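You operate a simulated robot arm through the tools that you are given. There is no shell and no other tool.

You run a simulated robot arm. Do the job below in one go: nothing can be reset, and whatever is moved stays where it is left.

TASK
Stone the nick off the cross slide's rail, then polish the spot bright.
Fine: Coarse stone for the nick, fine stone for the polish; put both back. Set down upright: coarse oilstone, fine oilstone.
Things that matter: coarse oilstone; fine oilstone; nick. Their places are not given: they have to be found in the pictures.

The check looks at the end state, three seconds after you hand in, the way a careful person would. Anything else that was tipped, shoved, dropped, spilled or broken makes it a failure.

THE ROBOT
A 7-joint arm with a two-finger parallel gripper, fixed in place. Base frame: the origin is on the floor under the middle of its stand, x ahead of it, y to its left, z up. Lengths are in m, angles in rad, forces in N, time in s.
It reaches about 1.372 m from its shoulder. Its first joint turns from -2.601 to 2.601 rad. Payload 3.43 kg.
The tool frame sits at the grasp point between the pads (the TCP): z along the fingers, y along the line on which they close. The tips reach 0.03 m beyond it. The gripper opens to 0.094 m. The fingers are 0.028 m wide and 0.01 m thick; the gripper's body (0.05 by 0.096 m) begins 0.055 m behind the TCP.
Orientation is that of the tool frame in the base frame, as [roll, pitch, yaw] about the fixed x, y, z axes, in that order (R = Rz(yaw) Ry(pitch) Rx(roll)). With the fingers straight down and closing along the base's y, the tool's x points along the base's -x, its y along +y and its z along -z.

THE INTERFACE
- The arm moves only by the tool move_arm. Its argument "moves" is a list of rows, each an object of numbers (a shift or turn left out is 0, a gripper value left out holds the last): "ax", "ay", "az": the turn, a rotation vector about the tool's x, y, z in rad; "dx", "dy", "dz": the shift along the tool's x, y, z in m; "jaw": the opening in per cent of the stroke, from 0 (shut) to 100 (fully open). In form: [{"ax": .., "ay": .., "az": .., "dx": .., "dy": .., "dz": .., "jaw": ..}, ...]. A call has 1 to 20 rows; each row shifts and turns the commanded pose from where the row before left it, along the tool's axes as they then stand. A row lasts 0.2 s, in which the tool goes at most 0.05 m and 0.15 rad; a call with a longer step from one row to the next is refused whole, and so is a gripper value outside its range. Where a pose cannot be reached the arm comes as near as it can. A force on the tool above 40 N (or 10 N above the force at the start of the call, whichever is more), or a blocked arm, ends the call early, and 0.2 s more pass. Each finger travels about 0.045 m/s and halts on what it meets, pressing with about 39 N; the grip force reading is that of the motor and also rises with nothing between the fingers. The clock runs only during rows and for 0.2 s after the last one: add rows that do not move to give the fingers time. The reply holds the time, the measured pose of the TCP, the force on the tool along the base axes, the opening and the grip force, in the units named above and with some noise, with the torque about the TCP (base axes, N m) and any sound that the robot's microphone picked up, and new pictures: "views" is both (left out), scene, wrist or none.
- Cameras (640 x 400 px; columns grow to the right, rows downward): "scene" is fixed at [0.4129, 0.645, 1.5106]; the picture's right is [1.00, -0.04, 0.00], its down [-0.04, -0.93, -0.36] and it looks along [0.02, 0.36, -0.93] (base axes); focal length 214 px, centre (320, 200). "wrist" rides on the gripper at [0.076, 0.014, -0.103] in the tool frame; the picture's right is [-0.18, 0.98, 0.00], its down [-0.75, -0.14, -0.64] and it looks along [-0.63, -0.12, 0.77] (tool axes); focal length 243 px, centre (320, 200).
- probe_pixels(camera, pixels): for up to 12 pixels [column, row] of the newest picture of that camera ("zoom" is the newest enlarged one), the place [x, y, z] in the base frame of the surface seen there, good to about 0.002 m, but the place of the scene camera against the robot may be out by one fixed shift of up to 0.025 m in any direction. It takes no simulated time.
- zoom(camera, box): a new picture of the part [left, top, right, bottom] of that camera's present view, enlarged. It takes no simulated time.
- hand_in(): hands the job in; it is judged then, once.

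Leave the gripper open and the arm clear of the work at the hand-in unless told otherwise.

The tools are called after ">>>" by a JSON object that holds its "fn" and its "kwargs". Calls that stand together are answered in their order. move_arm: Moves the arm, as the interface text tells. Its arguments: {"type":"object","properties":{"moves":{"type":"array"},"views":{"type":"string","enum":["both","scene","wrist","none"]}},"required":["moves"]} The other tools are called the same way: probe_pixels (camera, pixels) gives the place of the surface under pixels of a picture; zoom (camera, box) takes an enlarged picture of a part of a camera's view; hand_in () hands the job in.

At the start:

```text
time_s: 0.0
tcp_pos: [0.2877, 0.9448, 1.1929]
tcp_rot: [-3.141, 0.0, 3.141]
ft_force: [0.6, 0.3, 0.2]
ft_torque: [0.01, -0.01, 0.03]
finger_gap: 0.094
grip_force: 0.2
```

scene: 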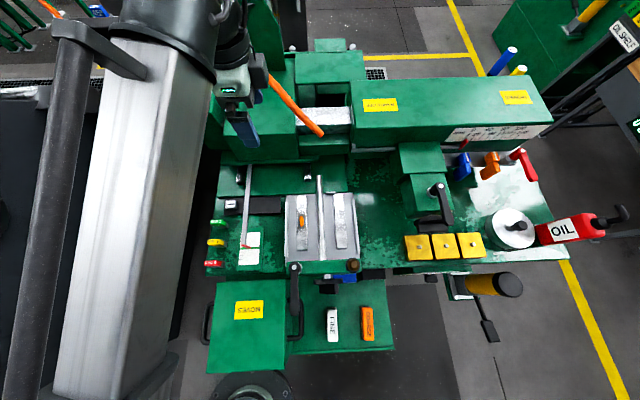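
wrist: 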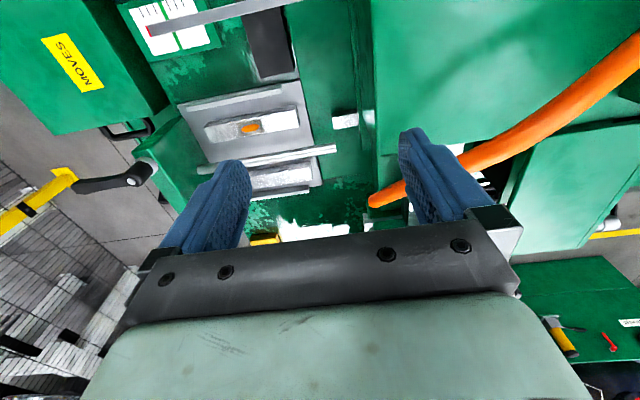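

I see a green machine. The cross slide with rails is around (320,225), with an orange spot near (303,222) that is probably the nick. Two stones, white and orange, stand at (333,323) and (368,323). I'll zoom in on both areas.

>>> {"fn": "zoom", "kwargs": {"camera": "scene", "box": [270, 180, 370, 270]}}

>>> {"fn": "zoom", "kwargs": {"camera": "scene", "box": [280, 280, 400, 360]}}

>>> {"fn": "zoom", "kwargs": {"camera": "wrist", "box": [170, 60, 360, 200]}}

>>> {"fn": "zoom", "kwargs": {"camera": "scene", "box": [190, 160, 300, 280]}}

```text
4.44 times, centred on (320, 225) of scene
```

zoom: 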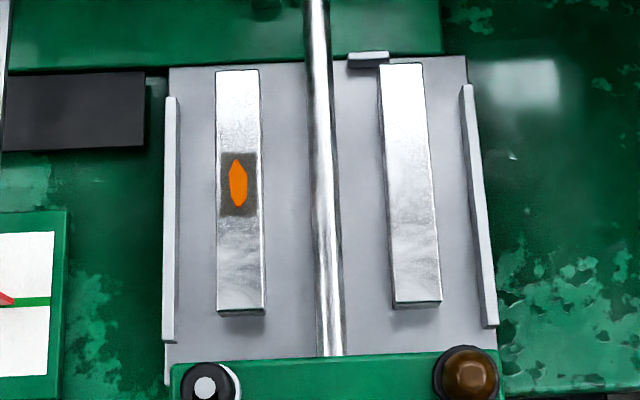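

```text
5.00 times, centred on (340, 320) of scene
```

zoom: 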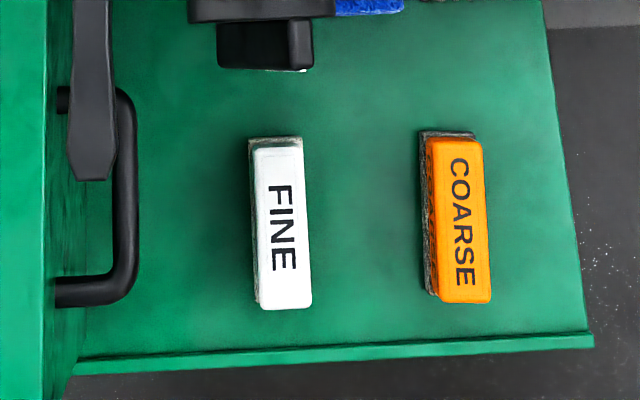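

```text
2.86 times, centred on (265, 130) of wrist
```

zoom: 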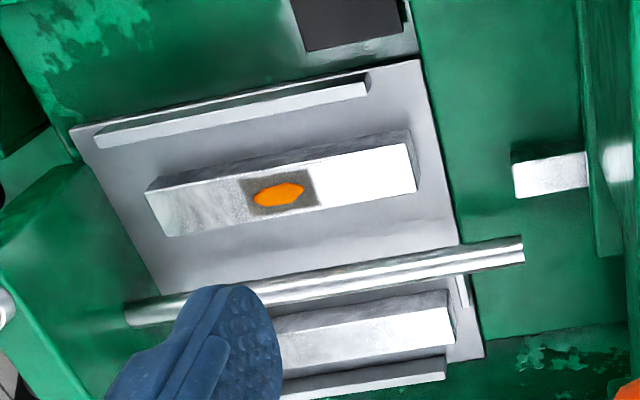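

```text
3.33 times, centred on (245, 220) of scene
```

zoom: 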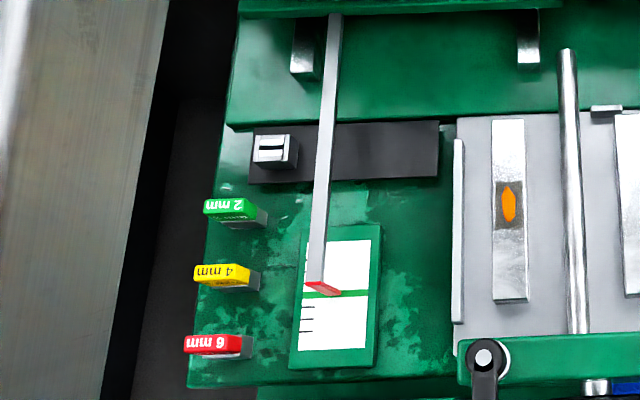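

The nick is an orange burr on a grey patch on the left rail. Both stones lie on the apron tray: FINE (white) and COARSE (orange). I'll probe positions in the scene and wrist views and compare them to find the scene camera's fixed shift.

>>> {"fn": "probe_pixels", "kwargs": {"camera": "scene", "pixels": [[303, 221], [303, 200], [304, 243], [342, 200], [345, 244], [333, 312], [335, 336], [366, 312], [369, 335], [350, 325], [320, 223], [312, 245]]}}

>>> {"fn": "probe_pixels", "kwargs": {"camera": "wrist", "pixels": [[252, 127], [290, 118], [222, 136], [213, 127], [292, 102], [300, 155], [260, 145], [280, 70], [60, 60]]}}

```text
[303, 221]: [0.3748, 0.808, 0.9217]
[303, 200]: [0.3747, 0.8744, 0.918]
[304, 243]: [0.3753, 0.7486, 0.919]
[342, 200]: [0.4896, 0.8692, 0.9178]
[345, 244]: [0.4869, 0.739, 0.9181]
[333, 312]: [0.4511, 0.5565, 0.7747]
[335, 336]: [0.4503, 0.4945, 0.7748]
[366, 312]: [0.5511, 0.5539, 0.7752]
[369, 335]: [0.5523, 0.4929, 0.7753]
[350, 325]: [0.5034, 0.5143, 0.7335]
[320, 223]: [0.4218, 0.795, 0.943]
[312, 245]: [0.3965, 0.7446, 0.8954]
```

```text
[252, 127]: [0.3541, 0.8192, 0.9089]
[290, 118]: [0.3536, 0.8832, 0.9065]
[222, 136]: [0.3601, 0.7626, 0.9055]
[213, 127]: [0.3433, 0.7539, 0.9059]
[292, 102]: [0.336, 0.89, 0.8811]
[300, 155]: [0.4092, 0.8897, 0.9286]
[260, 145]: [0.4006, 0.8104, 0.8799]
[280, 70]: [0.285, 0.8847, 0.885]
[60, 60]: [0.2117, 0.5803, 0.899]
```

Wrist and scene probes of the same nick differ by about (-0.021, +0.011, -0.013), so that is the scene camera's offset. Next I'll probe stone edges and nearby obstacles: the crank, hose, knob and boxes.

>>> {"fn": "probe_pixels", "kwargs": {"camera": "scene", "pixels": [[332.6, 325.4], [367.8, 324], [318, 130], [295, 275], [296, 300], [304, 330], [351, 266], [348, 278], [328, 286], [248, 325], [433, 195], [440, 215]]}}

>>> {"fn": "probe_pixels", "kwargs": {"camera": "scene", "pixels": [[230, 90], [255, 130], [280, 100], [320, 115], [350, 110], [380, 105], [415, 160], [425, 190], [325, 185], [320, 270], [295, 268], [250, 190]]}}

>>> {"fn": "zoom", "kwargs": {"camera": "scene", "box": [310, 300, 390, 350]}}

```text
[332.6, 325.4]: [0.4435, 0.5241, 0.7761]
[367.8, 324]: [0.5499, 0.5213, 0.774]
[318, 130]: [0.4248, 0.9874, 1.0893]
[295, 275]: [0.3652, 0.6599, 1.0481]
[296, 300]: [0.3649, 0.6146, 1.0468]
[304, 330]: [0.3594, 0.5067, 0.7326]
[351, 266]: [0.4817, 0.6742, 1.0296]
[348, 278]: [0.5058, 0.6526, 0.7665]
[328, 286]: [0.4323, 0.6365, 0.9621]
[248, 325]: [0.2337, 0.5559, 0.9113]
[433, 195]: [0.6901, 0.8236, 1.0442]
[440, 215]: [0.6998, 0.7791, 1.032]
```

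```text
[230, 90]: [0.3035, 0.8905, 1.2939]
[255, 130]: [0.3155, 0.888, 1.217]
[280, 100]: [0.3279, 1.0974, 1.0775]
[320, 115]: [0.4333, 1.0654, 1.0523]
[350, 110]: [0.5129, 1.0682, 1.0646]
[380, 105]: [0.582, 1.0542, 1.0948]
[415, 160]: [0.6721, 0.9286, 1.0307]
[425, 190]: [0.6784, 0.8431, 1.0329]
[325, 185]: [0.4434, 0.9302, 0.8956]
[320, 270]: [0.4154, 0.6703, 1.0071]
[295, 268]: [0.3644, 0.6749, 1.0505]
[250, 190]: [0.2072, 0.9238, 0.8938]
```

```text
8.00 times, centred on (350, 325) of scene
```

zoom: 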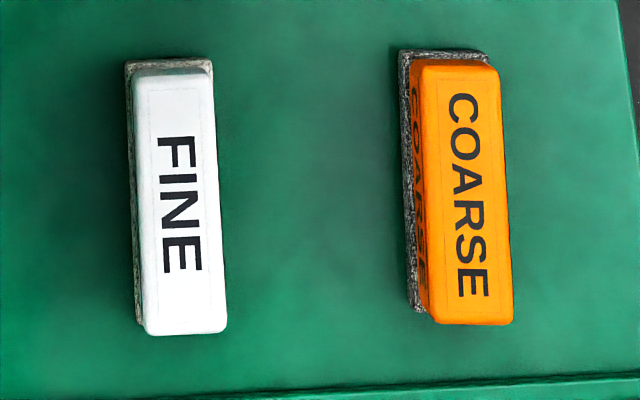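

The crank handles sit at about z = 1.04 near y = 0.60–0.68, and the stone tops are at about 0.76. I'll turn the gripper -90° about its axis so the fingers close along base x, across the stones and the rail, staying at height.

>>> {"fn": "move_arm", "kwargs": {"moves": [{"az": -0.1428}, {"az": -0.1428}, {"az": -0.1428}, {"az": -0.1428}, {"az": -0.1428}, {"az": -0.1428}, {"az": -0.1428}, {"az": -0.1428}, {"az": -0.1428}, {"az": -0.1428}, {"az": -0.1428}, {}], "views": "both"}}

```text
time_s: 2.6
tcp_pos: [0.2884, 0.9456, 1.1931]
tcp_rot: [3.141, 0.0, -1.569]
ft_force: [0.2, -0.1, -0.7]
ft_torque: [0.02, -0.02, -0.01]
finger_gap: 0.0943
grip_force: 0.1
```

scene: 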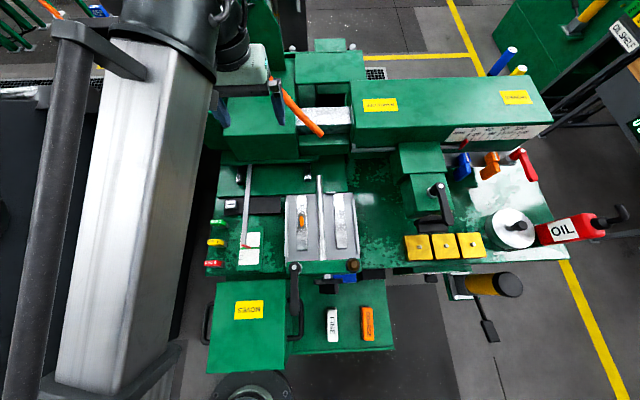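
wrist: 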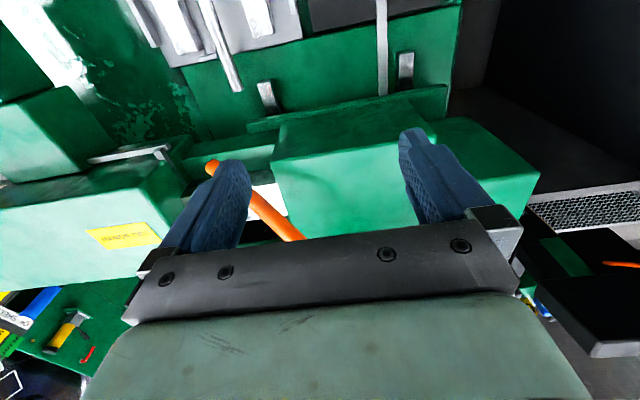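

The rotation worked: fingers now close along x. Next I'll travel at this height to above the COARSE stone, near (0.529, 0.532).

>>> {"fn": "move_arm", "kwargs": {"moves": [{"dx": 0.0413, "dy": -0.0241}, {"dx": 0.0413, "dy": -0.0241}, {"dx": 0.0413, "dy": -0.0241}, {"dx": 0.0413, "dy": -0.0241}, {"dx": 0.0413, "dy": -0.0241}, {"dx": 0.0413, "dy": -0.0241}, {"dx": 0.0413, "dy": -0.0241}, {"dx": 0.0413, "dy": -0.0241}, {"dx": 0.0413, "dy": -0.0241}, {"dx": 0.0413, "dy": -0.0241}, {}], "views": "both"}}

```text
time_s: 3.5
tcp_pos: [0.3618, 0.8177, 1.1932]
tcp_rot: [-3.138, 0.006, -1.575]
ft_force: [5.2, 1.9, -4.5]
ft_torque: [0.19, 0.5, 0.33]
finger_gap: 0.0939
grip_force: 0.0
stopped in row 4: the force on the tool passed its limit at 50 N (the readings are from after the stop); the commanded pose is now the measured one
```

scene: 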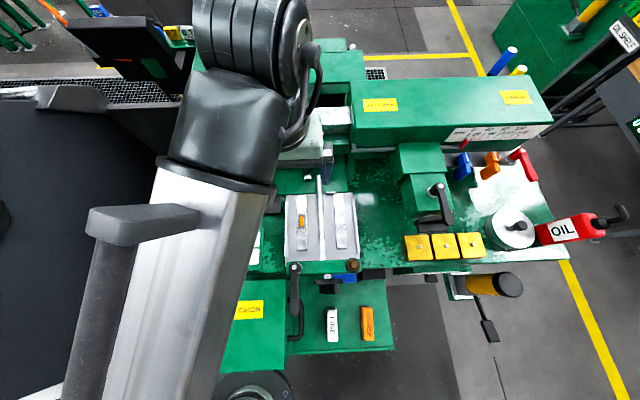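
wrist: 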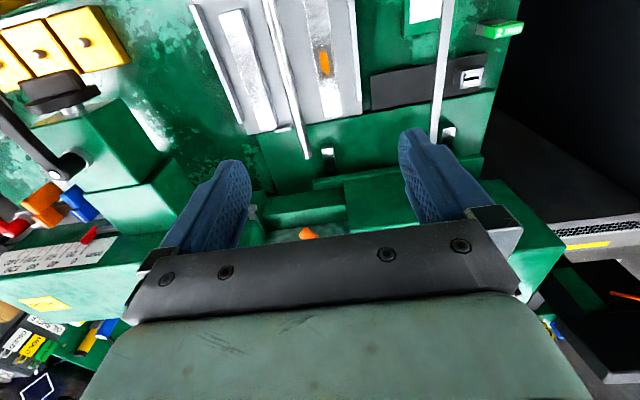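

The call stopped at 50 N in row 4, though I saw nothing obvious in the way. I'll look closely around the gripper to see whether anything touches it.

>>> {"fn": "zoom", "kwargs": {"camera": "scene", "box": [240, 80, 400, 200]}}

>>> {"fn": "zoom", "kwargs": {"camera": "wrist", "box": [220, 140, 440, 260]}}

>>> {"fn": "probe_pixels", "kwargs": {"camera": "wrist", "pixels": [[305, 232], [255, 212], [323, 62], [328, 50], [320, 75], [300, 150]]}}

>>> {"fn": "probe_pixels", "kwargs": {"camera": "scene", "pixels": [[250, 30], [230, 120], [300, 130], [322, 160], [310, 50], [300, 90], [215, 180], [150, 225]]}}

```text
3.33 times, centred on (320, 140) of scene
```

zoom: 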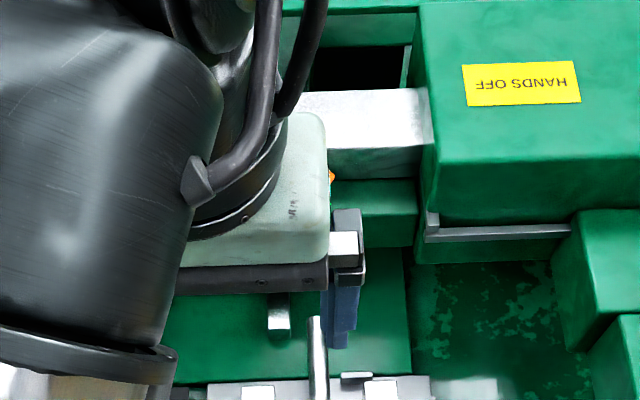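

```text
2.91 times, centred on (330, 200) of wrist
```

zoom: 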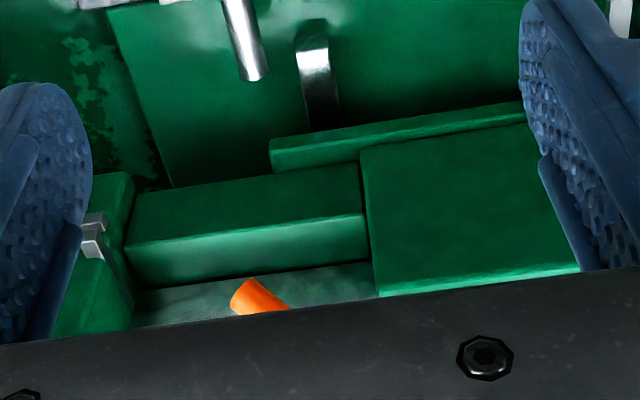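

```text
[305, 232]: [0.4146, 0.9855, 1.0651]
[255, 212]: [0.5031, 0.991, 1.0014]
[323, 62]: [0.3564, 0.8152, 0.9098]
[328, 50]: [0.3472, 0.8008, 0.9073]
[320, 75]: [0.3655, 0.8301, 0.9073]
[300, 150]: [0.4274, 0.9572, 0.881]
```

```text
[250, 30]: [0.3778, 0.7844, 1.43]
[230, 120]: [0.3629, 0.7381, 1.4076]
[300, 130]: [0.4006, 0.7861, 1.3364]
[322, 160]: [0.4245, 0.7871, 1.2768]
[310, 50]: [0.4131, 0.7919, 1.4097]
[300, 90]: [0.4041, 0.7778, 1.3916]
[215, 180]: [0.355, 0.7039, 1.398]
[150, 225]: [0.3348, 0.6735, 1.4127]
```

The nick reads at (0.356, 0.815, 0.909), and the fingers look free. I'll hold still for a moment and re-read the force, to tell a contact from a motion transient.

>>> {"fn": "move_arm", "kwargs": {"moves": [{}, {}], "views": "none"}}

```text
time_s: 4.1
tcp_pos: [0.363, 0.8163, 1.1911]
tcp_rot: [-3.141, 0.006, -1.576]
ft_force: [4.5, 3.0, -8.1]
ft_torque: [0.28, 0.35, 0.26]
finger_gap: 0.0938
grip_force: 0.2
```

The force stays at about (4.5, 3, -8) N. Working back from the torque, the contact is near the wrist-camera side, roughly 0.08 m toward -y and 0.13 m above the TCP. That means the camera mount is touching the arm's own forearm, so the camera should face away from the arm (tool x toward +y). I'll back off first, then turn the other way.

>>> {"fn": "move_arm", "kwargs": {"moves": [{"dx": -0.02, "dy": 0.01}, {"dx": -0.03, "dy": 0.015}, {"dx": -0.03, "dy": 0.015}, {}], "views": "scene"}}

```text
time_s: 5.1
tcp_pos: [0.3234, 0.8975, 1.1938]
tcp_rot: [-3.139, 0.006, -1.576]
ft_force: [0.1, 0.8, 0.0]
ft_torque: [0.03, 0.0, -0.01]
finger_gap: 0.0938
grip_force: 0.0
```

scene: 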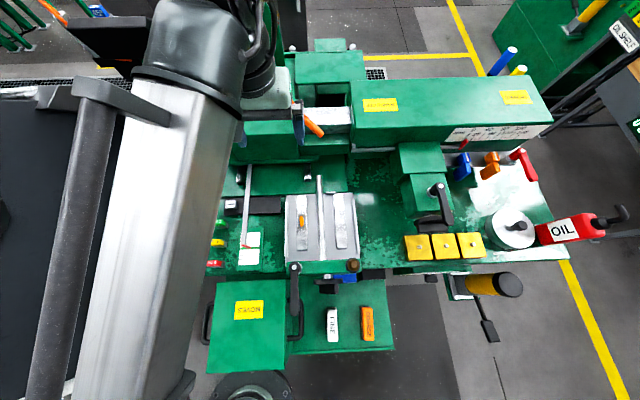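

The contact is gone and the force reads about 0. I'll turn back the other way by half, so the camera faces -x.

>>> {"fn": "move_arm", "kwargs": {"moves": [{"az": 0.1426}, {"az": 0.1426}, {"az": 0.1426}, {"az": 0.1426}, {"az": 0.1426}, {"az": 0.1426}, {"az": 0.1426}, {"az": 0.1426}, {"az": 0.1426}, {"az": 0.1426}, {"az": 0.1426}, {}], "views": "both"}}

```text
time_s: 7.7
tcp_pos: [0.3227, 0.897, 1.1929]
tcp_rot: [3.136, 0.0, 3.135]
ft_force: [0.4, 0.0, -0.3]
ft_torque: [-0.03, 0.0, 0.02]
finger_gap: 0.0938
grip_force: 0.0
```

scene: 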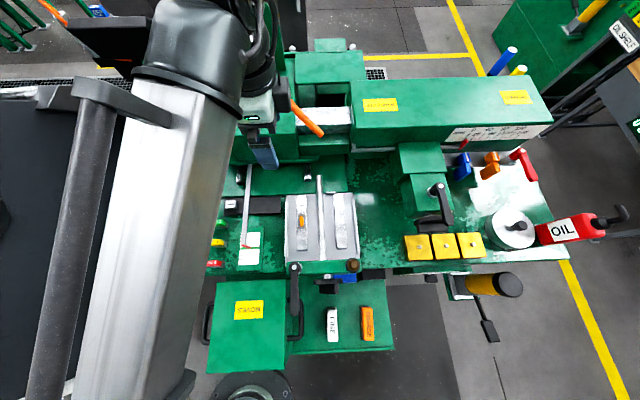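
wrist: 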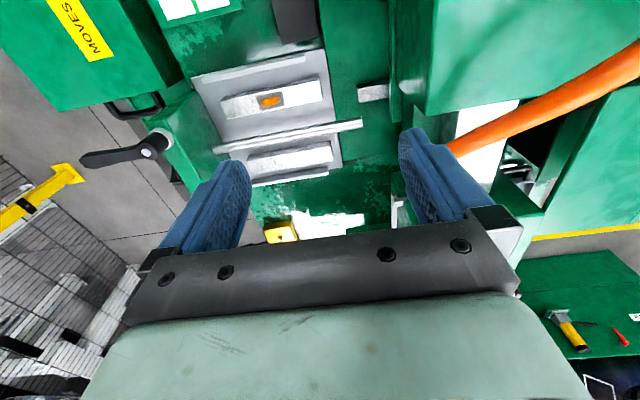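

I'll probe the hose through the wrist view so I know how high it runs before I turn the camera toward +y.

>>> {"fn": "probe_pixels", "kwargs": {"camera": "wrist", "pixels": [[460, 148], [500, 130], [550, 103], [600, 80], [635, 60]]}}

>>> {"fn": "move_arm", "kwargs": {"moves": [{"dx": -0.02, "dy": -0.025}, {"dx": -0.02, "dy": -0.025}, {"dx": -0.02, "dy": -0.025}, {"dx": -0.02, "dy": -0.025}, {}], "views": "scene"}}

```text
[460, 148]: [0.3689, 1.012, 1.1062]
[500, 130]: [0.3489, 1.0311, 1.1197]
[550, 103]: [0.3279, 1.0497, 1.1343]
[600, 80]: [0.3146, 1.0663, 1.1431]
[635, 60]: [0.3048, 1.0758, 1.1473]
```

```text
time_s: 8.9
tcp_pos: [0.4024, 0.7951, 1.192]
tcp_rot: [3.134, 0.001, 3.139]
ft_force: [0.3, 0.5, 0.3]
ft_torque: [-0.02, -0.02, -0.01]
finger_gap: 0.094
grip_force: 0.1
```

scene: 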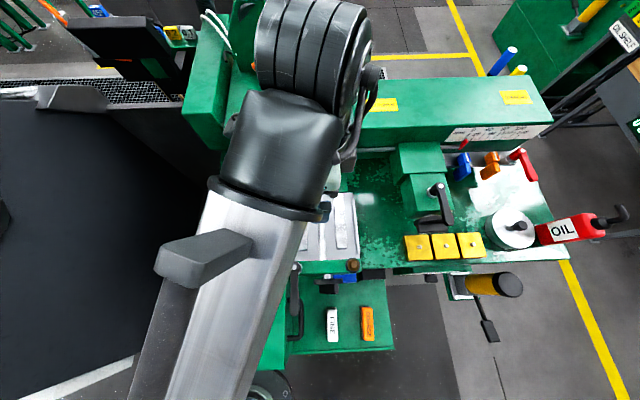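

No contact, and the hose stays at y > 0.98. I'll turn the remaining 90° so the camera faces +y.

>>> {"fn": "move_arm", "kwargs": {"moves": [{"az": 0.1426, "ax": 0.006}, {"az": 0.1426}, {"az": 0.1426}, {"az": 0.1426}, {"az": 0.1426}, {"az": 0.1426}, {"az": 0.1426}, {"az": 0.1426}, {"az": 0.1426}, {"az": 0.1426}, {"az": 0.1426}, {}], "views": "both"}}

```text
time_s: 11.5
tcp_pos: [0.4028, 0.7968, 1.1922]
tcp_rot: [-3.141, -0.002, 1.569]
ft_force: [-0.2, 0.8, -0.5]
ft_torque: [0.0, -0.01, -0.01]
finger_gap: 0.0939
grip_force: 0.0
```

scene: 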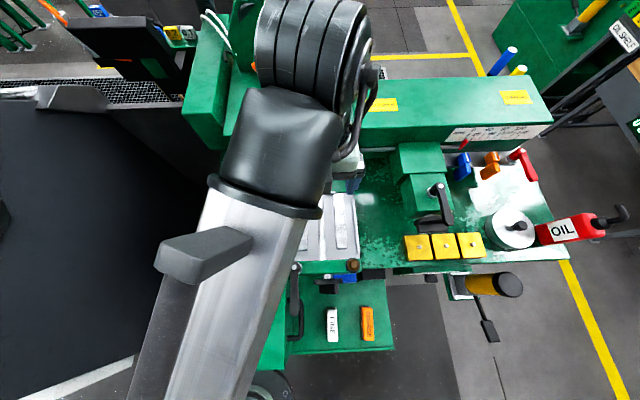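
wrist: 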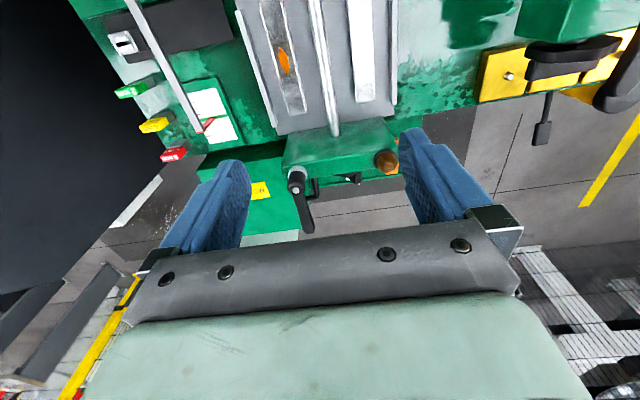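

The tool's x now points along +y and its y along +x. I'll travel at height to above the COARSE stone.

>>> {"fn": "move_arm", "kwargs": {"moves": [{"dx": -0.038, "dy": 0.018}, {"dx": -0.038, "dy": 0.018}, {"dx": -0.038, "dy": 0.018}, {"dx": -0.038, "dy": 0.018}, {"dx": -0.038, "dy": 0.018}, {"dx": -0.038, "dy": 0.018}, {"dx": -0.036, "dy": 0.018}, {}], "views": "both"}}

```text
time_s: 13.3
tcp_pos: [0.5398, 0.5461, 1.1545]
tcp_rot: [3.131, -0.011, 1.57]
ft_force: [-0.5, -0.5, 0.7]
ft_torque: [-0.01, -0.04, -0.02]
finger_gap: 0.094
grip_force: 0.0
out of reach, approached as far as the arm can: row 3, 4, 5, 6, 7
```

scene: 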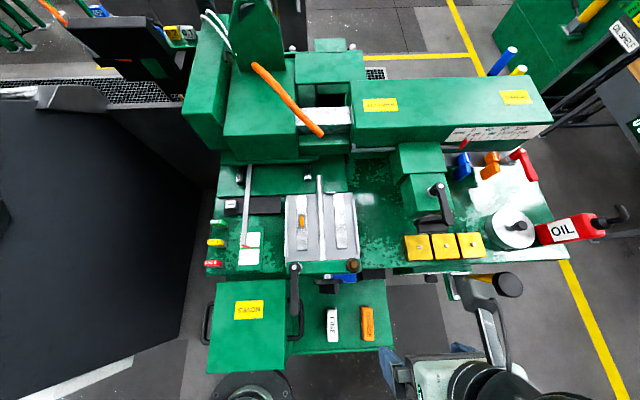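
wrist: 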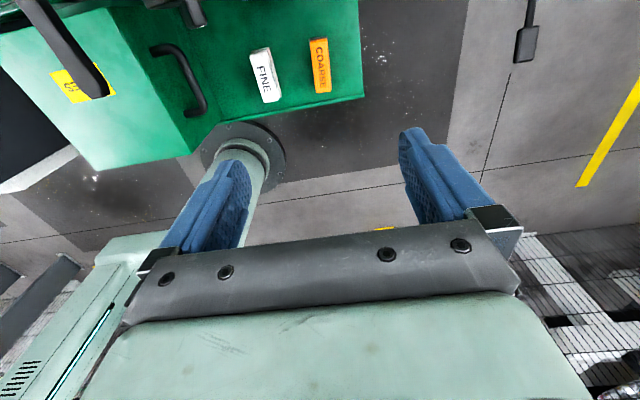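

The arm is at (0.540, 0.546, 1.155); that height so close to its shoulder was out of reach. I can see both stones in the wrist view at (265,75) and (320,65). Going lower should be reachable, so I'll descend straight down and check.

>>> {"fn": "move_arm", "kwargs": {"moves": [{"dz": 0.04}, {"dz": 0.04}, {"dz": 0.04}, {}], "views": "both"}}

```text
time_s: 14.3
tcp_pos: [0.5373, 0.5462, 1.0357]
tcp_rot: [3.141, -0.003, 1.572]
ft_force: [-0.1, 0.8, -0.5]
ft_torque: [-0.02, -0.04, 0.01]
finger_gap: 0.0939
grip_force: 0.1
```

scene: 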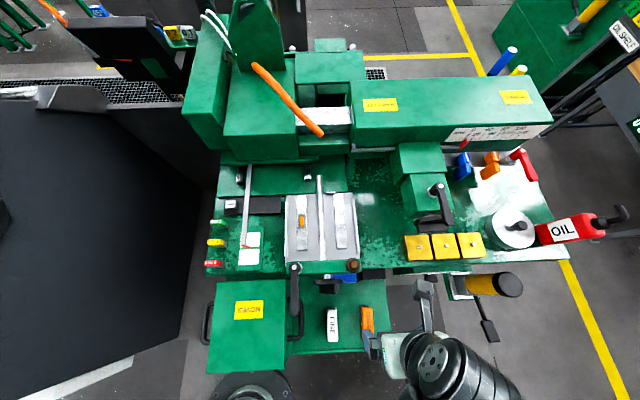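
wrist: 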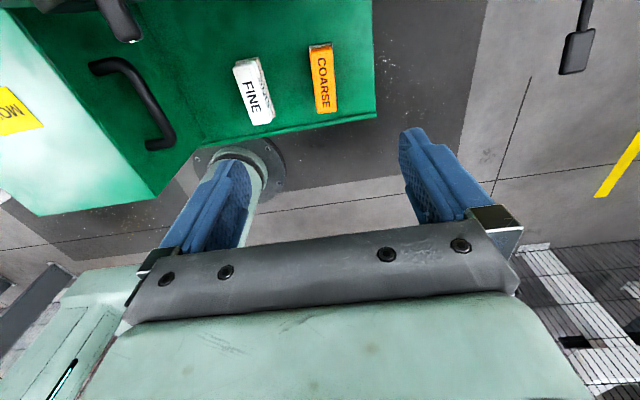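

The pose is now accurate. In the wrist view COARSE is at about (323,80) and FINE at (253,90). I'll zoom and probe both for exact positions.

>>> {"fn": "zoom", "kwargs": {"camera": "wrist", "box": [220, 30, 380, 140]}}

>>> {"fn": "probe_pixels", "kwargs": {"camera": "wrist", "pixels": [[323, 78], [320, 58], [327, 98], [253, 88], [248, 72], [260, 108], [290, 110], [290, 80], [340, 115]]}}

```text
3.64 times, centred on (300, 85) of wrist
```

zoom: 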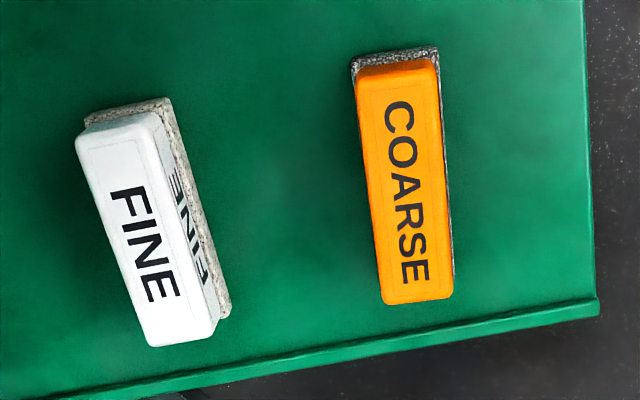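

```text
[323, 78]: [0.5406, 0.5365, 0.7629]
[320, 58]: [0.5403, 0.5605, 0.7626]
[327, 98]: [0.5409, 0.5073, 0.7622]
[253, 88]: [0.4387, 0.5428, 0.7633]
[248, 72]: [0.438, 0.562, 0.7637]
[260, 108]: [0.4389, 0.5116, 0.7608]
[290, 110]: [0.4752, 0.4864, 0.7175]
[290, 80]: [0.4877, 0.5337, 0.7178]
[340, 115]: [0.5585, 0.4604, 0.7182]
```

COARSE's top is near (0.541, 0.534, 0.763) and FINE's near (0.436, 0.54, 0.763), with the tray at 0.718. I'll probe the stone edges in the zoomed picture to get centre lines, yaw and the height of the stone part.

>>> {"fn": "probe_pixels", "kwargs": {"camera": "zoom", "pixels": [[364, 110], [381, 270], [438, 110], [449, 270], [398, 75], [418, 295], [398, 50], [448, 200], [455, 275]]}}

>>> {"fn": "probe_pixels", "kwargs": {"camera": "zoom", "pixels": [[90, 160], [140, 310], [156, 140], [207, 300], [118, 122], [180, 335], [172, 180], [215, 260], [222, 300], [130, 103]]}}

```text
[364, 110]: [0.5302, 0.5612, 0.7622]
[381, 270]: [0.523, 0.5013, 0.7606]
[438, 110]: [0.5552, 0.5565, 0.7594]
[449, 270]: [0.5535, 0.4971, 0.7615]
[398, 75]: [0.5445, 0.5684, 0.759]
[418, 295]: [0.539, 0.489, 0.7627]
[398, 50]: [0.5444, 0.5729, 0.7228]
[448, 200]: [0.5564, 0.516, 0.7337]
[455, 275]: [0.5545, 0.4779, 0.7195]
```

```text
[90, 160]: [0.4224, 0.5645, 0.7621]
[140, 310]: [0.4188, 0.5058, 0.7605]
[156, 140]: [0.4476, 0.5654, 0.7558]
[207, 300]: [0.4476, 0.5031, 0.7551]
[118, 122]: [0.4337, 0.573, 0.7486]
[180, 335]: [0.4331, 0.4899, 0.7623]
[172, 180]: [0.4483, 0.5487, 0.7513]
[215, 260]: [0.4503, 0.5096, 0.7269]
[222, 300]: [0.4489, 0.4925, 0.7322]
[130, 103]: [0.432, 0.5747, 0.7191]
```

COARSE is centred near (0.541, 0.531) with a slight yaw (x rises with y), and FINE near (0.434, 0.533). I'll check the black and blue parts under the crossbar for clearance, then lower over COARSE for a closer look.

>>> {"fn": "probe_pixels", "kwargs": {"camera": "scene", "pixels": [[318, 284], [325, 291], [335, 291], [340, 284], [330, 293], [338, 276], [356, 278], [345, 283], [294, 314], [294, 318], [303, 305], [300, 338]]}}

>>> {"fn": "move_arm", "kwargs": {"moves": [{"dx": -0.014, "dy": 0.003, "dz": 0.03}, {"dz": 0.045}, {"dz": 0.045}, {}], "views": "both"}}

```text
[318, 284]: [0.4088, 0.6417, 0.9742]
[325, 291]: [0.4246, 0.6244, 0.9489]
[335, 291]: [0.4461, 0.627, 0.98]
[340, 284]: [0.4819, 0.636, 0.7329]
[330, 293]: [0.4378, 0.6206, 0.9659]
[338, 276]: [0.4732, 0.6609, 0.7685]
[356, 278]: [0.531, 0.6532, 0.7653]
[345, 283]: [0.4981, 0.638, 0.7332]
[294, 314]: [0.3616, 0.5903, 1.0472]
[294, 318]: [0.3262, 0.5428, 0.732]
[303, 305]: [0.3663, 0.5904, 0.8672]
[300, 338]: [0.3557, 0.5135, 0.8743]
```

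```text
time_s: 15.3
tcp_pos: [0.5418, 0.5332, 0.915]
tcp_rot: [3.139, -0.004, 1.57]
ft_force: [0.1, 1.0, 0.8]
ft_torque: [0.0, -0.01, -0.02]
finger_gap: 0.0938
grip_force: 0.1
```

scene: 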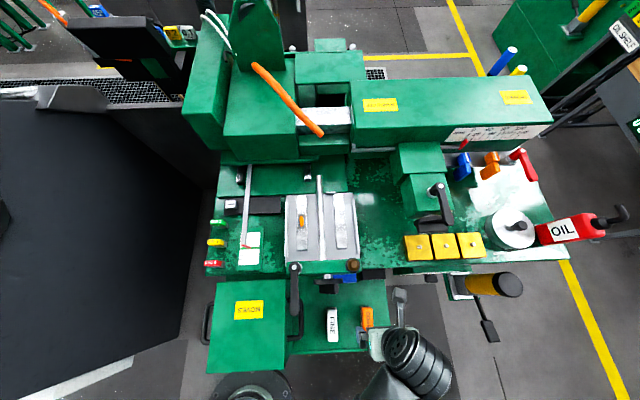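
wrist: 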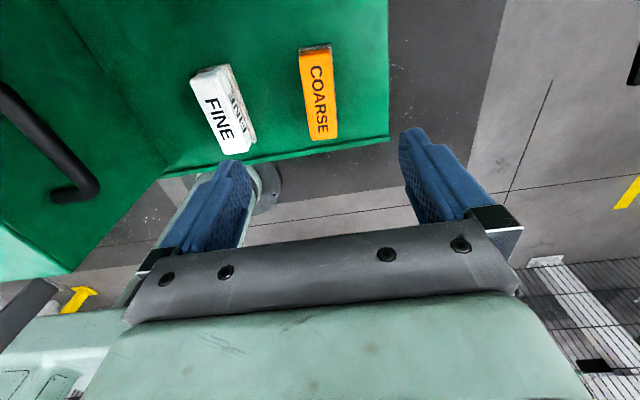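

I'm over COARSE at z = 0.915. I'll zoom in on the stone and probe its edges for exact centring and yaw.

>>> {"fn": "zoom", "kwargs": {"camera": "wrist", "box": [270, 30, 370, 150]}}

```text
3.33 times, centred on (320, 90) of wrist
```

zoom: 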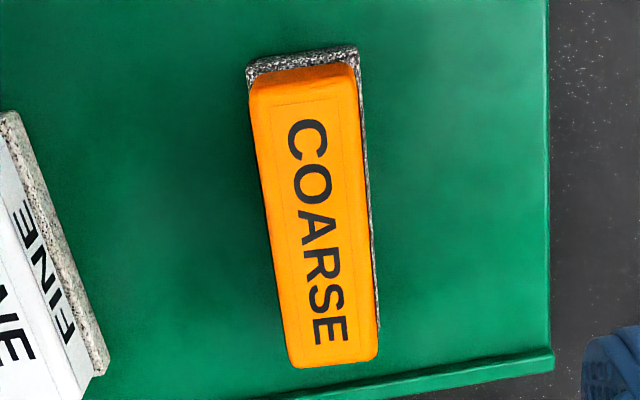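

>>> {"fn": "probe_pixels", "kwargs": {"camera": "zoom", "pixels": [[258, 130], [286, 330], [354, 130], [372, 330], [310, 95], [335, 357], [268, 72], [340, 60], [375, 300], [363, 150], [302, 72], [450, 200]]}}

```text
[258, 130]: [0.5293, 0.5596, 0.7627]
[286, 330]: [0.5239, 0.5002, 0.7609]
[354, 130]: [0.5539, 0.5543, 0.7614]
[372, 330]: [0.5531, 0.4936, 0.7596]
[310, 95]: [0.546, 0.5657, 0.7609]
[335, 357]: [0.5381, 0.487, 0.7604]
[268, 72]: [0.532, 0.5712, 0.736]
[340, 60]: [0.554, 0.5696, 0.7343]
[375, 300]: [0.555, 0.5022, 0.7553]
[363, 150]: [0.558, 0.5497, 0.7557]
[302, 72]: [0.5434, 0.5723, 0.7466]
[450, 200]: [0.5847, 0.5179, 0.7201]
```

COARSE is centred near (0.540, 0.529) with a yaw of about 0.05 rad. Its orange holder spans z ≈ 0.736–0.763, with the stone underneath. I'll align and descend to TCP z ≈ 0.767, which puts the fingertips just at the holder's lower edge.

>>> {"fn": "move_arm", "kwargs": {"moves": [{"az": 0.05, "dx": -0.004, "dy": -0.002, "dz": 0.02}, {"dz": 0.035}, {"dz": 0.035}, {"dz": 0.03}, {"dz": 0.02}, {"dz": 0.008}, {}], "views": "both"}}

```text
time_s: 16.9
tcp_pos: [0.5412, 0.5293, 0.7676]
tcp_rot: [3.141, -0.002, 1.52]
ft_force: [-0.5, 0.4, -0.1]
ft_torque: [0.01, -0.01, 0.01]
finger_gap: 0.0939
grip_force: 0.0
```

scene: 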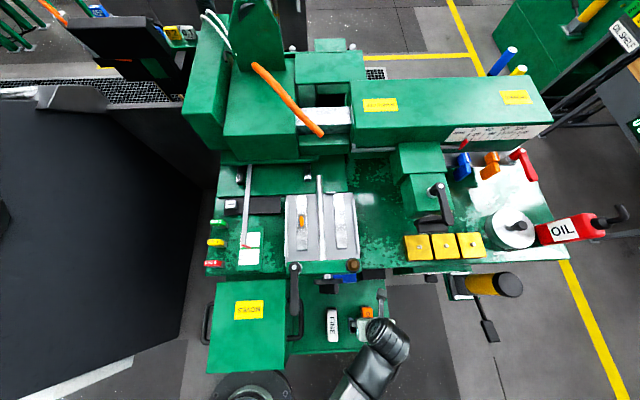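
wrist: 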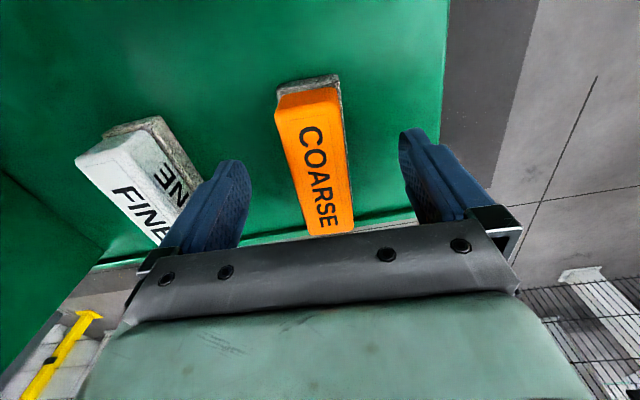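

COARSE sits centred between the open fingers with no contact. I'll close the gripper.

>>> {"fn": "move_arm", "kwargs": {"moves": [{"jaw": 20}, {"jaw": 20}, {"jaw": 20}, {"jaw": 20}, {"jaw": 20}, {"jaw": 20}], "views": "both"}}

```text
time_s: 18.3
tcp_pos: [0.5394, 0.5291, 0.7683]
tcp_rot: [3.139, -0.001, 1.519]
ft_force: [0.8, 0.0, 0.7]
ft_torque: [-0.04, 0.0, 0.01]
finger_gap: 0.0306
grip_force: 39.3
```

scene: 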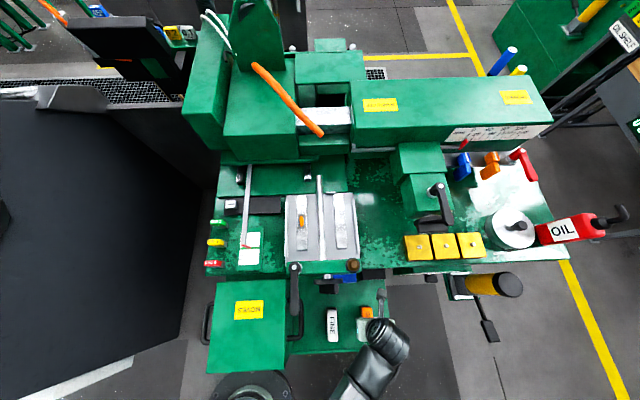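
wrist: 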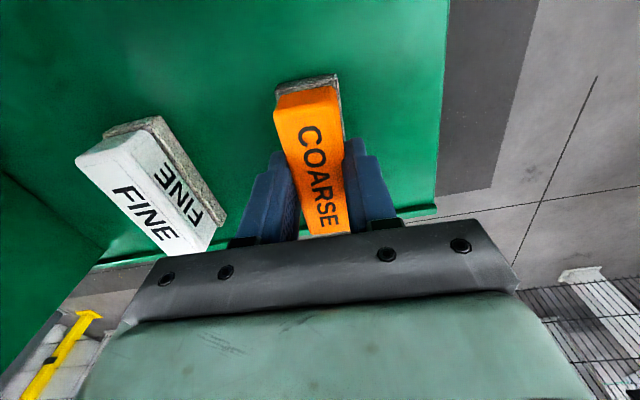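

COARSE is gripped: gap 0.0306, 39 N. I'll lift straight up and check the hold.

>>> {"fn": "move_arm", "kwargs": {"moves": [{"dz": -0.015}, {"dz": -0.025}, {"dz": -0.035}, {"dz": -0.04}, {"dz": -0.04}, {"dz": -0.04}, {"dz": -0.04}, {"dz": -0.04}, {"dz": -0.04}, {"dz": -0.03}, {}], "views": "both"}}

```text
time_s: 20.7
tcp_pos: [0.5407, 0.5302, 1.1131]
tcp_rot: [3.141, -0.002, 1.52]
ft_force: [-0.3, 0.6, -1.7]
ft_torque: [0.04, -0.03, -0.02]
finger_gap: 0.0304
grip_force: 38.9
```

scene: 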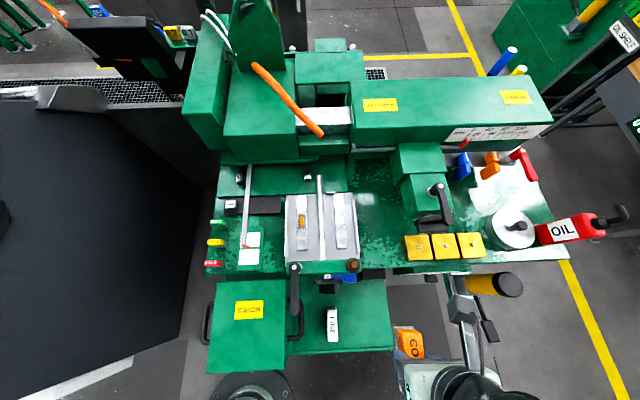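
wrist: 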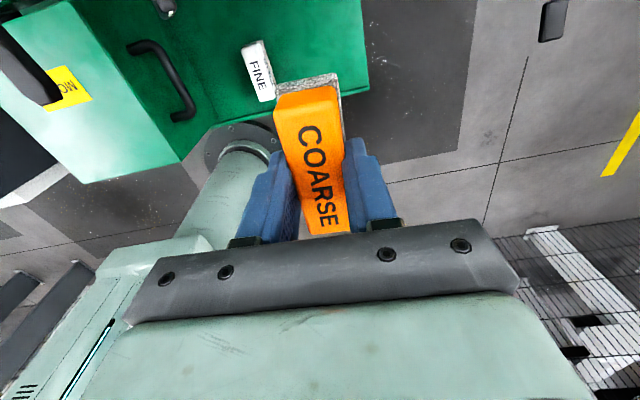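

COARSE is held firmly. I'll straighten the yaw to 90° and travel at z ≈ 1.11 toward the nick, stopping partway to check the arm's shape.

>>> {"fn": "move_arm", "kwargs": {"moves": [{"az": -0.05}, {"dx": 0.0322, "dy": -0.0207}, {"dx": 0.0322, "dy": -0.0207}, {"dx": 0.0322, "dy": -0.0207}, {"dx": 0.0322, "dy": -0.0207}, {"dx": 0.0322, "dy": -0.0207}, {}], "views": "both"}}

```text
time_s: 22.3
tcp_pos: [0.436, 0.6904, 1.1126]
tcp_rot: [3.14, -0.002, 1.57]
ft_force: [-0.1, -0.5, -0.8]
ft_torque: [0.02, -0.01, -0.01]
finger_gap: 0.0305
grip_force: 38.3
```

scene: 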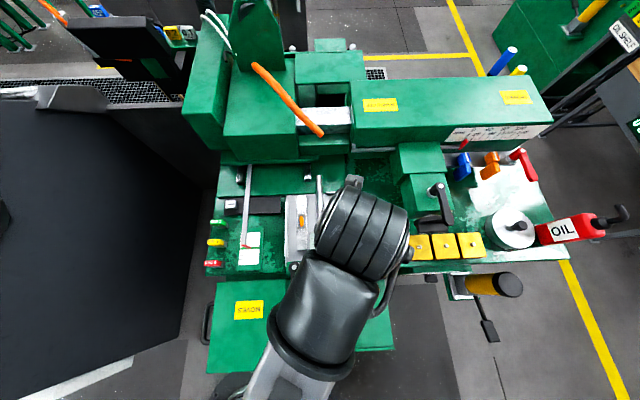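
wrist: 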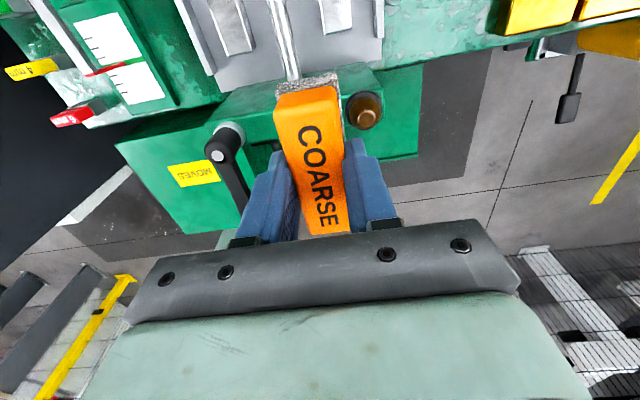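

The way is clear, so I'll continue to above the nick.

>>> {"fn": "move_arm", "kwargs": {"moves": [{"dx": 0.0322, "dy": -0.0203}, {"dx": 0.0322, "dy": -0.0203}, {"dx": 0.0322, "dy": -0.0203}, {"dx": 0.0322, "dy": -0.0203}, {}], "views": "both"}}

```text
time_s: 23.5
tcp_pos: [0.3554, 0.8178, 1.1139]
tcp_rot: [3.141, 0.0, 1.571]
ft_force: [0.5, 1.1, -1.0]
ft_torque: [0.02, 0.04, -0.03]
finger_gap: 0.0304
grip_force: 38.8
```

scene: 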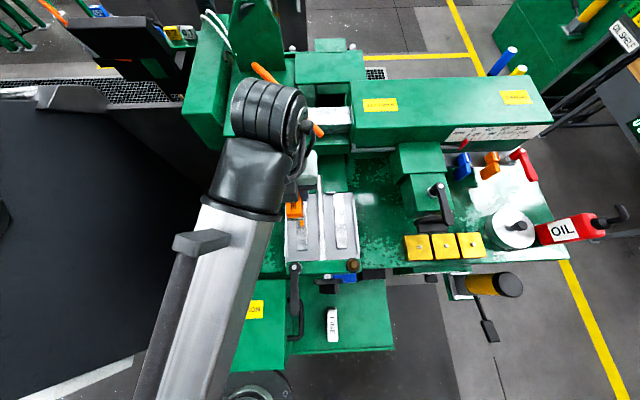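
wrist: 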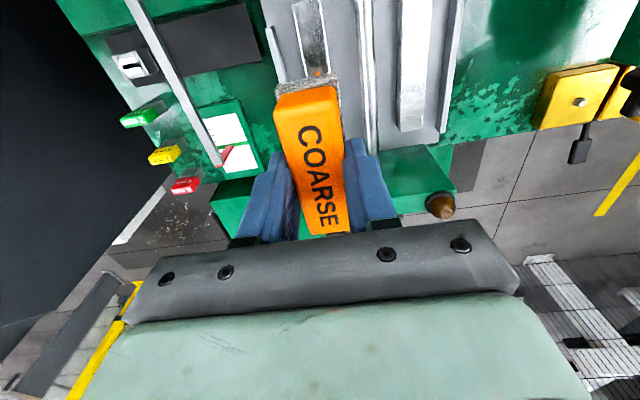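

I'm above the nick at z = 1.114. Before descending I'll probe the forearm's edges against the crank at x ≈ 0.35 and the nearby rail geometry.

>>> {"fn": "probe_pixels", "kwargs": {"camera": "scene", "pixels": [[268, 228], [262, 260], [245, 310], [230, 240], [210, 300], [200, 240], [255, 180], [270, 110], [294, 211], [285, 205]]}}

>>> {"fn": "probe_pixels", "kwargs": {"camera": "wrist", "pixels": [[318, 72], [310, 40], [300, 5], [365, 60], [372, 120], [330, 120], [340, 78], [285, 90], [290, 75], [440, 203], [410, 70], [300, 60]]}}

>>> {"fn": "zoom", "kwargs": {"camera": "wrist", "box": [240, 0, 440, 140]}}

```text
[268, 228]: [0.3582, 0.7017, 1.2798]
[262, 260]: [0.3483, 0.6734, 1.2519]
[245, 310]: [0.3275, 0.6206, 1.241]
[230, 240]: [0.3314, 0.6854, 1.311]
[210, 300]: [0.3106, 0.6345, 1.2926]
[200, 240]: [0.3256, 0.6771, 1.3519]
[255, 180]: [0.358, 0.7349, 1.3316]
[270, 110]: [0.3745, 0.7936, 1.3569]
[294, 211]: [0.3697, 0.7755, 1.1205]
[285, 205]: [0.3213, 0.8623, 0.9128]
```

```text
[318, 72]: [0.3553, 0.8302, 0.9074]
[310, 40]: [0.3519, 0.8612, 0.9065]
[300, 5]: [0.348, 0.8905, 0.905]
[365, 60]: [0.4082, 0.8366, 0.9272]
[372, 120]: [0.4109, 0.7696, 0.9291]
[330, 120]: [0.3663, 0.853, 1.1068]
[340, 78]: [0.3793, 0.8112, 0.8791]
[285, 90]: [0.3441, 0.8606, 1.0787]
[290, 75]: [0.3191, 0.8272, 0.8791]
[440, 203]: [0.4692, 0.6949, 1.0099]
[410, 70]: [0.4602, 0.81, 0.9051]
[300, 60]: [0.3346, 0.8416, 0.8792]
```

```text
2.86 times, centred on (340, 70) of wrist
```

zoom: 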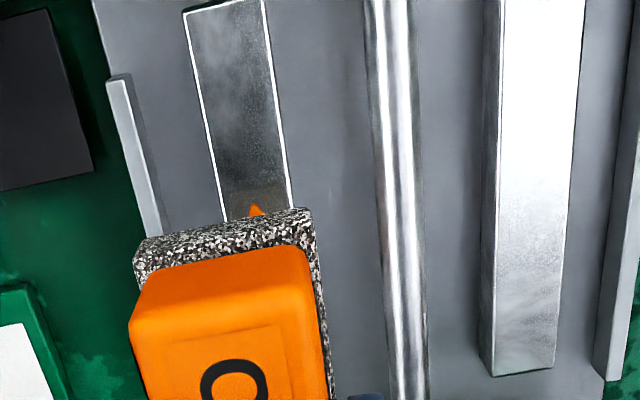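

Rod top is at x ≈ 0.41, z ≈ 0.929, the rail top is at z ≈ 0.907, and the nick is near (0.355, 0.82). The forearm passes above the crank, so I'll profile it to know how much clearance remains before I descend.

>>> {"fn": "zoom", "kwargs": {"camera": "scene", "box": [130, 130, 330, 400]}}

>>> {"fn": "probe_pixels", "kwargs": {"camera": "scene", "pixels": [[190, 270], [205, 270], [220, 270], [235, 270], [250, 270], [257, 270], [260, 270], [225, 330], [235, 330], [200, 330], [215, 360], [240, 205]]}}

```text
1.48 times, centred on (230, 265) of scene
```

zoom: 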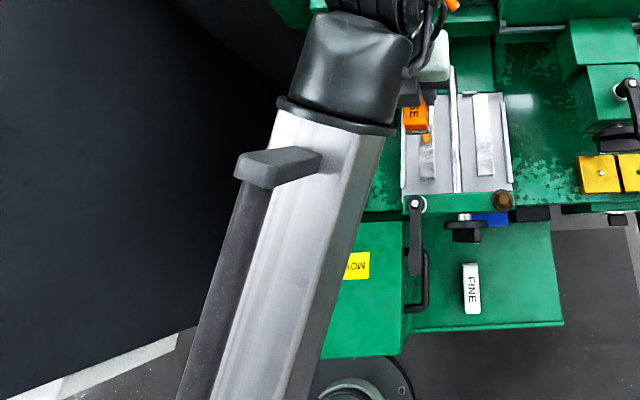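

```text
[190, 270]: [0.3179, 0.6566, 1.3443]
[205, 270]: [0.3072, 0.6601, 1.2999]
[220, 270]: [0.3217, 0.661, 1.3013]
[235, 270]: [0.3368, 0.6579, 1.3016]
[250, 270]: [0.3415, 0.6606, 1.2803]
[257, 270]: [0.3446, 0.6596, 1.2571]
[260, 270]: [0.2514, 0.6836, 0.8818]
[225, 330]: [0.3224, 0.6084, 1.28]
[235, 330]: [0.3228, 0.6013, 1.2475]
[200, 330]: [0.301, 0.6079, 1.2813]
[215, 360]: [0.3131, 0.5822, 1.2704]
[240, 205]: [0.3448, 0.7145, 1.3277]
```

The forearm tube is about 0.07 m deep, with its underside near z ≈ 1.22. The crank top is at 1.04, so there is room to descend. I'll lower in stages, first to z ≈ 1.03.

>>> {"fn": "move_arm", "kwargs": {"moves": [{"dz": 0.028, "dx": 0.001}, {"dz": 0.028}, {"dz": 0.028}, {}], "views": "both"}}

>>> {"fn": "probe_pixels", "kwargs": {"camera": "scene", "pixels": [[205, 270], [220, 270], [235, 270], [250, 270], [257, 270], [225, 330], [215, 360], [240, 205], [294, 290], [294, 310]]}}

```text
time_s: 24.5
tcp_pos: [0.3544, 0.8198, 1.0299]
tcp_rot: [-3.141, -0.003, 1.573]
ft_force: [0.0, 0.3, -1.9]
ft_torque: [0.0, 0.0, 0.01]
finger_gap: 0.0304
grip_force: 38.8
```

scene: 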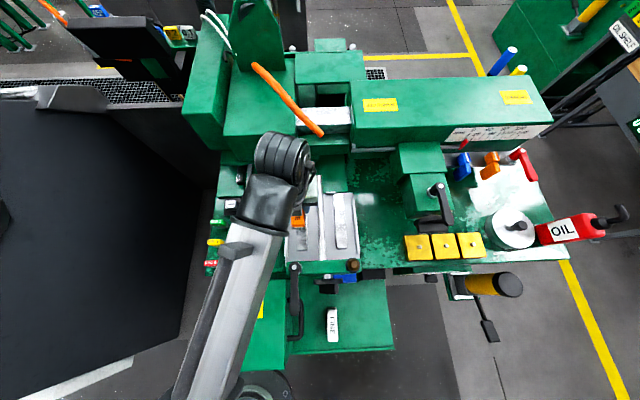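
wrist: 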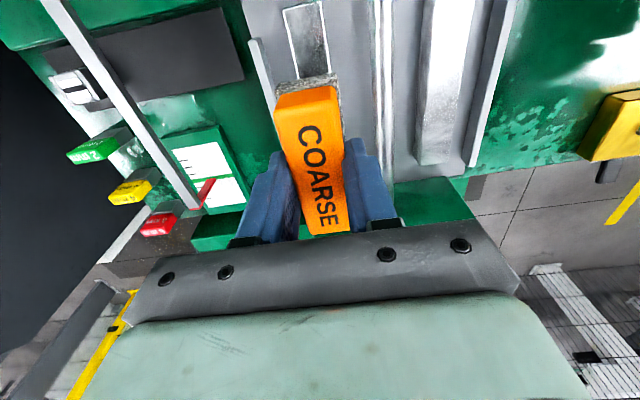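

```text
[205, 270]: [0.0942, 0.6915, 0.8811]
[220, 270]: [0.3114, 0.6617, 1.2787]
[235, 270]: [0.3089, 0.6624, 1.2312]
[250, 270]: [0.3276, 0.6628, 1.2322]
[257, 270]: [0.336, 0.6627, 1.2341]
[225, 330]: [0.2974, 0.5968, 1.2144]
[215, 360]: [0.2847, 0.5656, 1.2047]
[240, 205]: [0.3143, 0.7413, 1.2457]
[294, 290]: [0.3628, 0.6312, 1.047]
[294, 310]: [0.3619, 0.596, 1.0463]
```

The forearm top fell to about 1.23 (scene frame), and its right edge is moving away to the left of the crank. I'll probe the right edge and side depth to confirm clearance.

>>> {"fn": "probe_pixels", "kwargs": {"camera": "scene", "pixels": [[262, 270], [265, 270], [268, 270], [270, 270], [250, 310], [253, 310], [256, 310], [276, 240], [279, 240], [282, 240], [240, 350], [295, 268]]}}

>>> {"fn": "zoom", "kwargs": {"camera": "scene", "box": [200, 200, 330, 340]}}

```text
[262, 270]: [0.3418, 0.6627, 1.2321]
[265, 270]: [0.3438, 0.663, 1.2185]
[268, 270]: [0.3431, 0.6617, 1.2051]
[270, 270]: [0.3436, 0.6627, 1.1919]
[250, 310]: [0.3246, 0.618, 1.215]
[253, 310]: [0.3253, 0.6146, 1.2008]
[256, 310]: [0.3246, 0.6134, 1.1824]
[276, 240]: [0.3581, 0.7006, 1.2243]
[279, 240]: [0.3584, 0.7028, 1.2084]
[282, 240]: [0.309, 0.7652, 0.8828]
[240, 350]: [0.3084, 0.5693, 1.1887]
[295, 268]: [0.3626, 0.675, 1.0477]
```

```text
2.86 times, centred on (265, 270) of scene
```

zoom: 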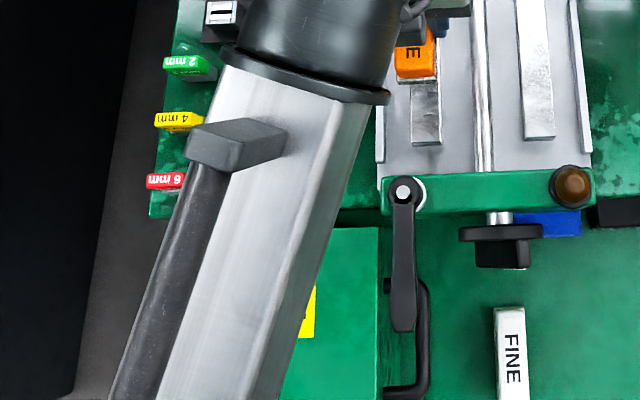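

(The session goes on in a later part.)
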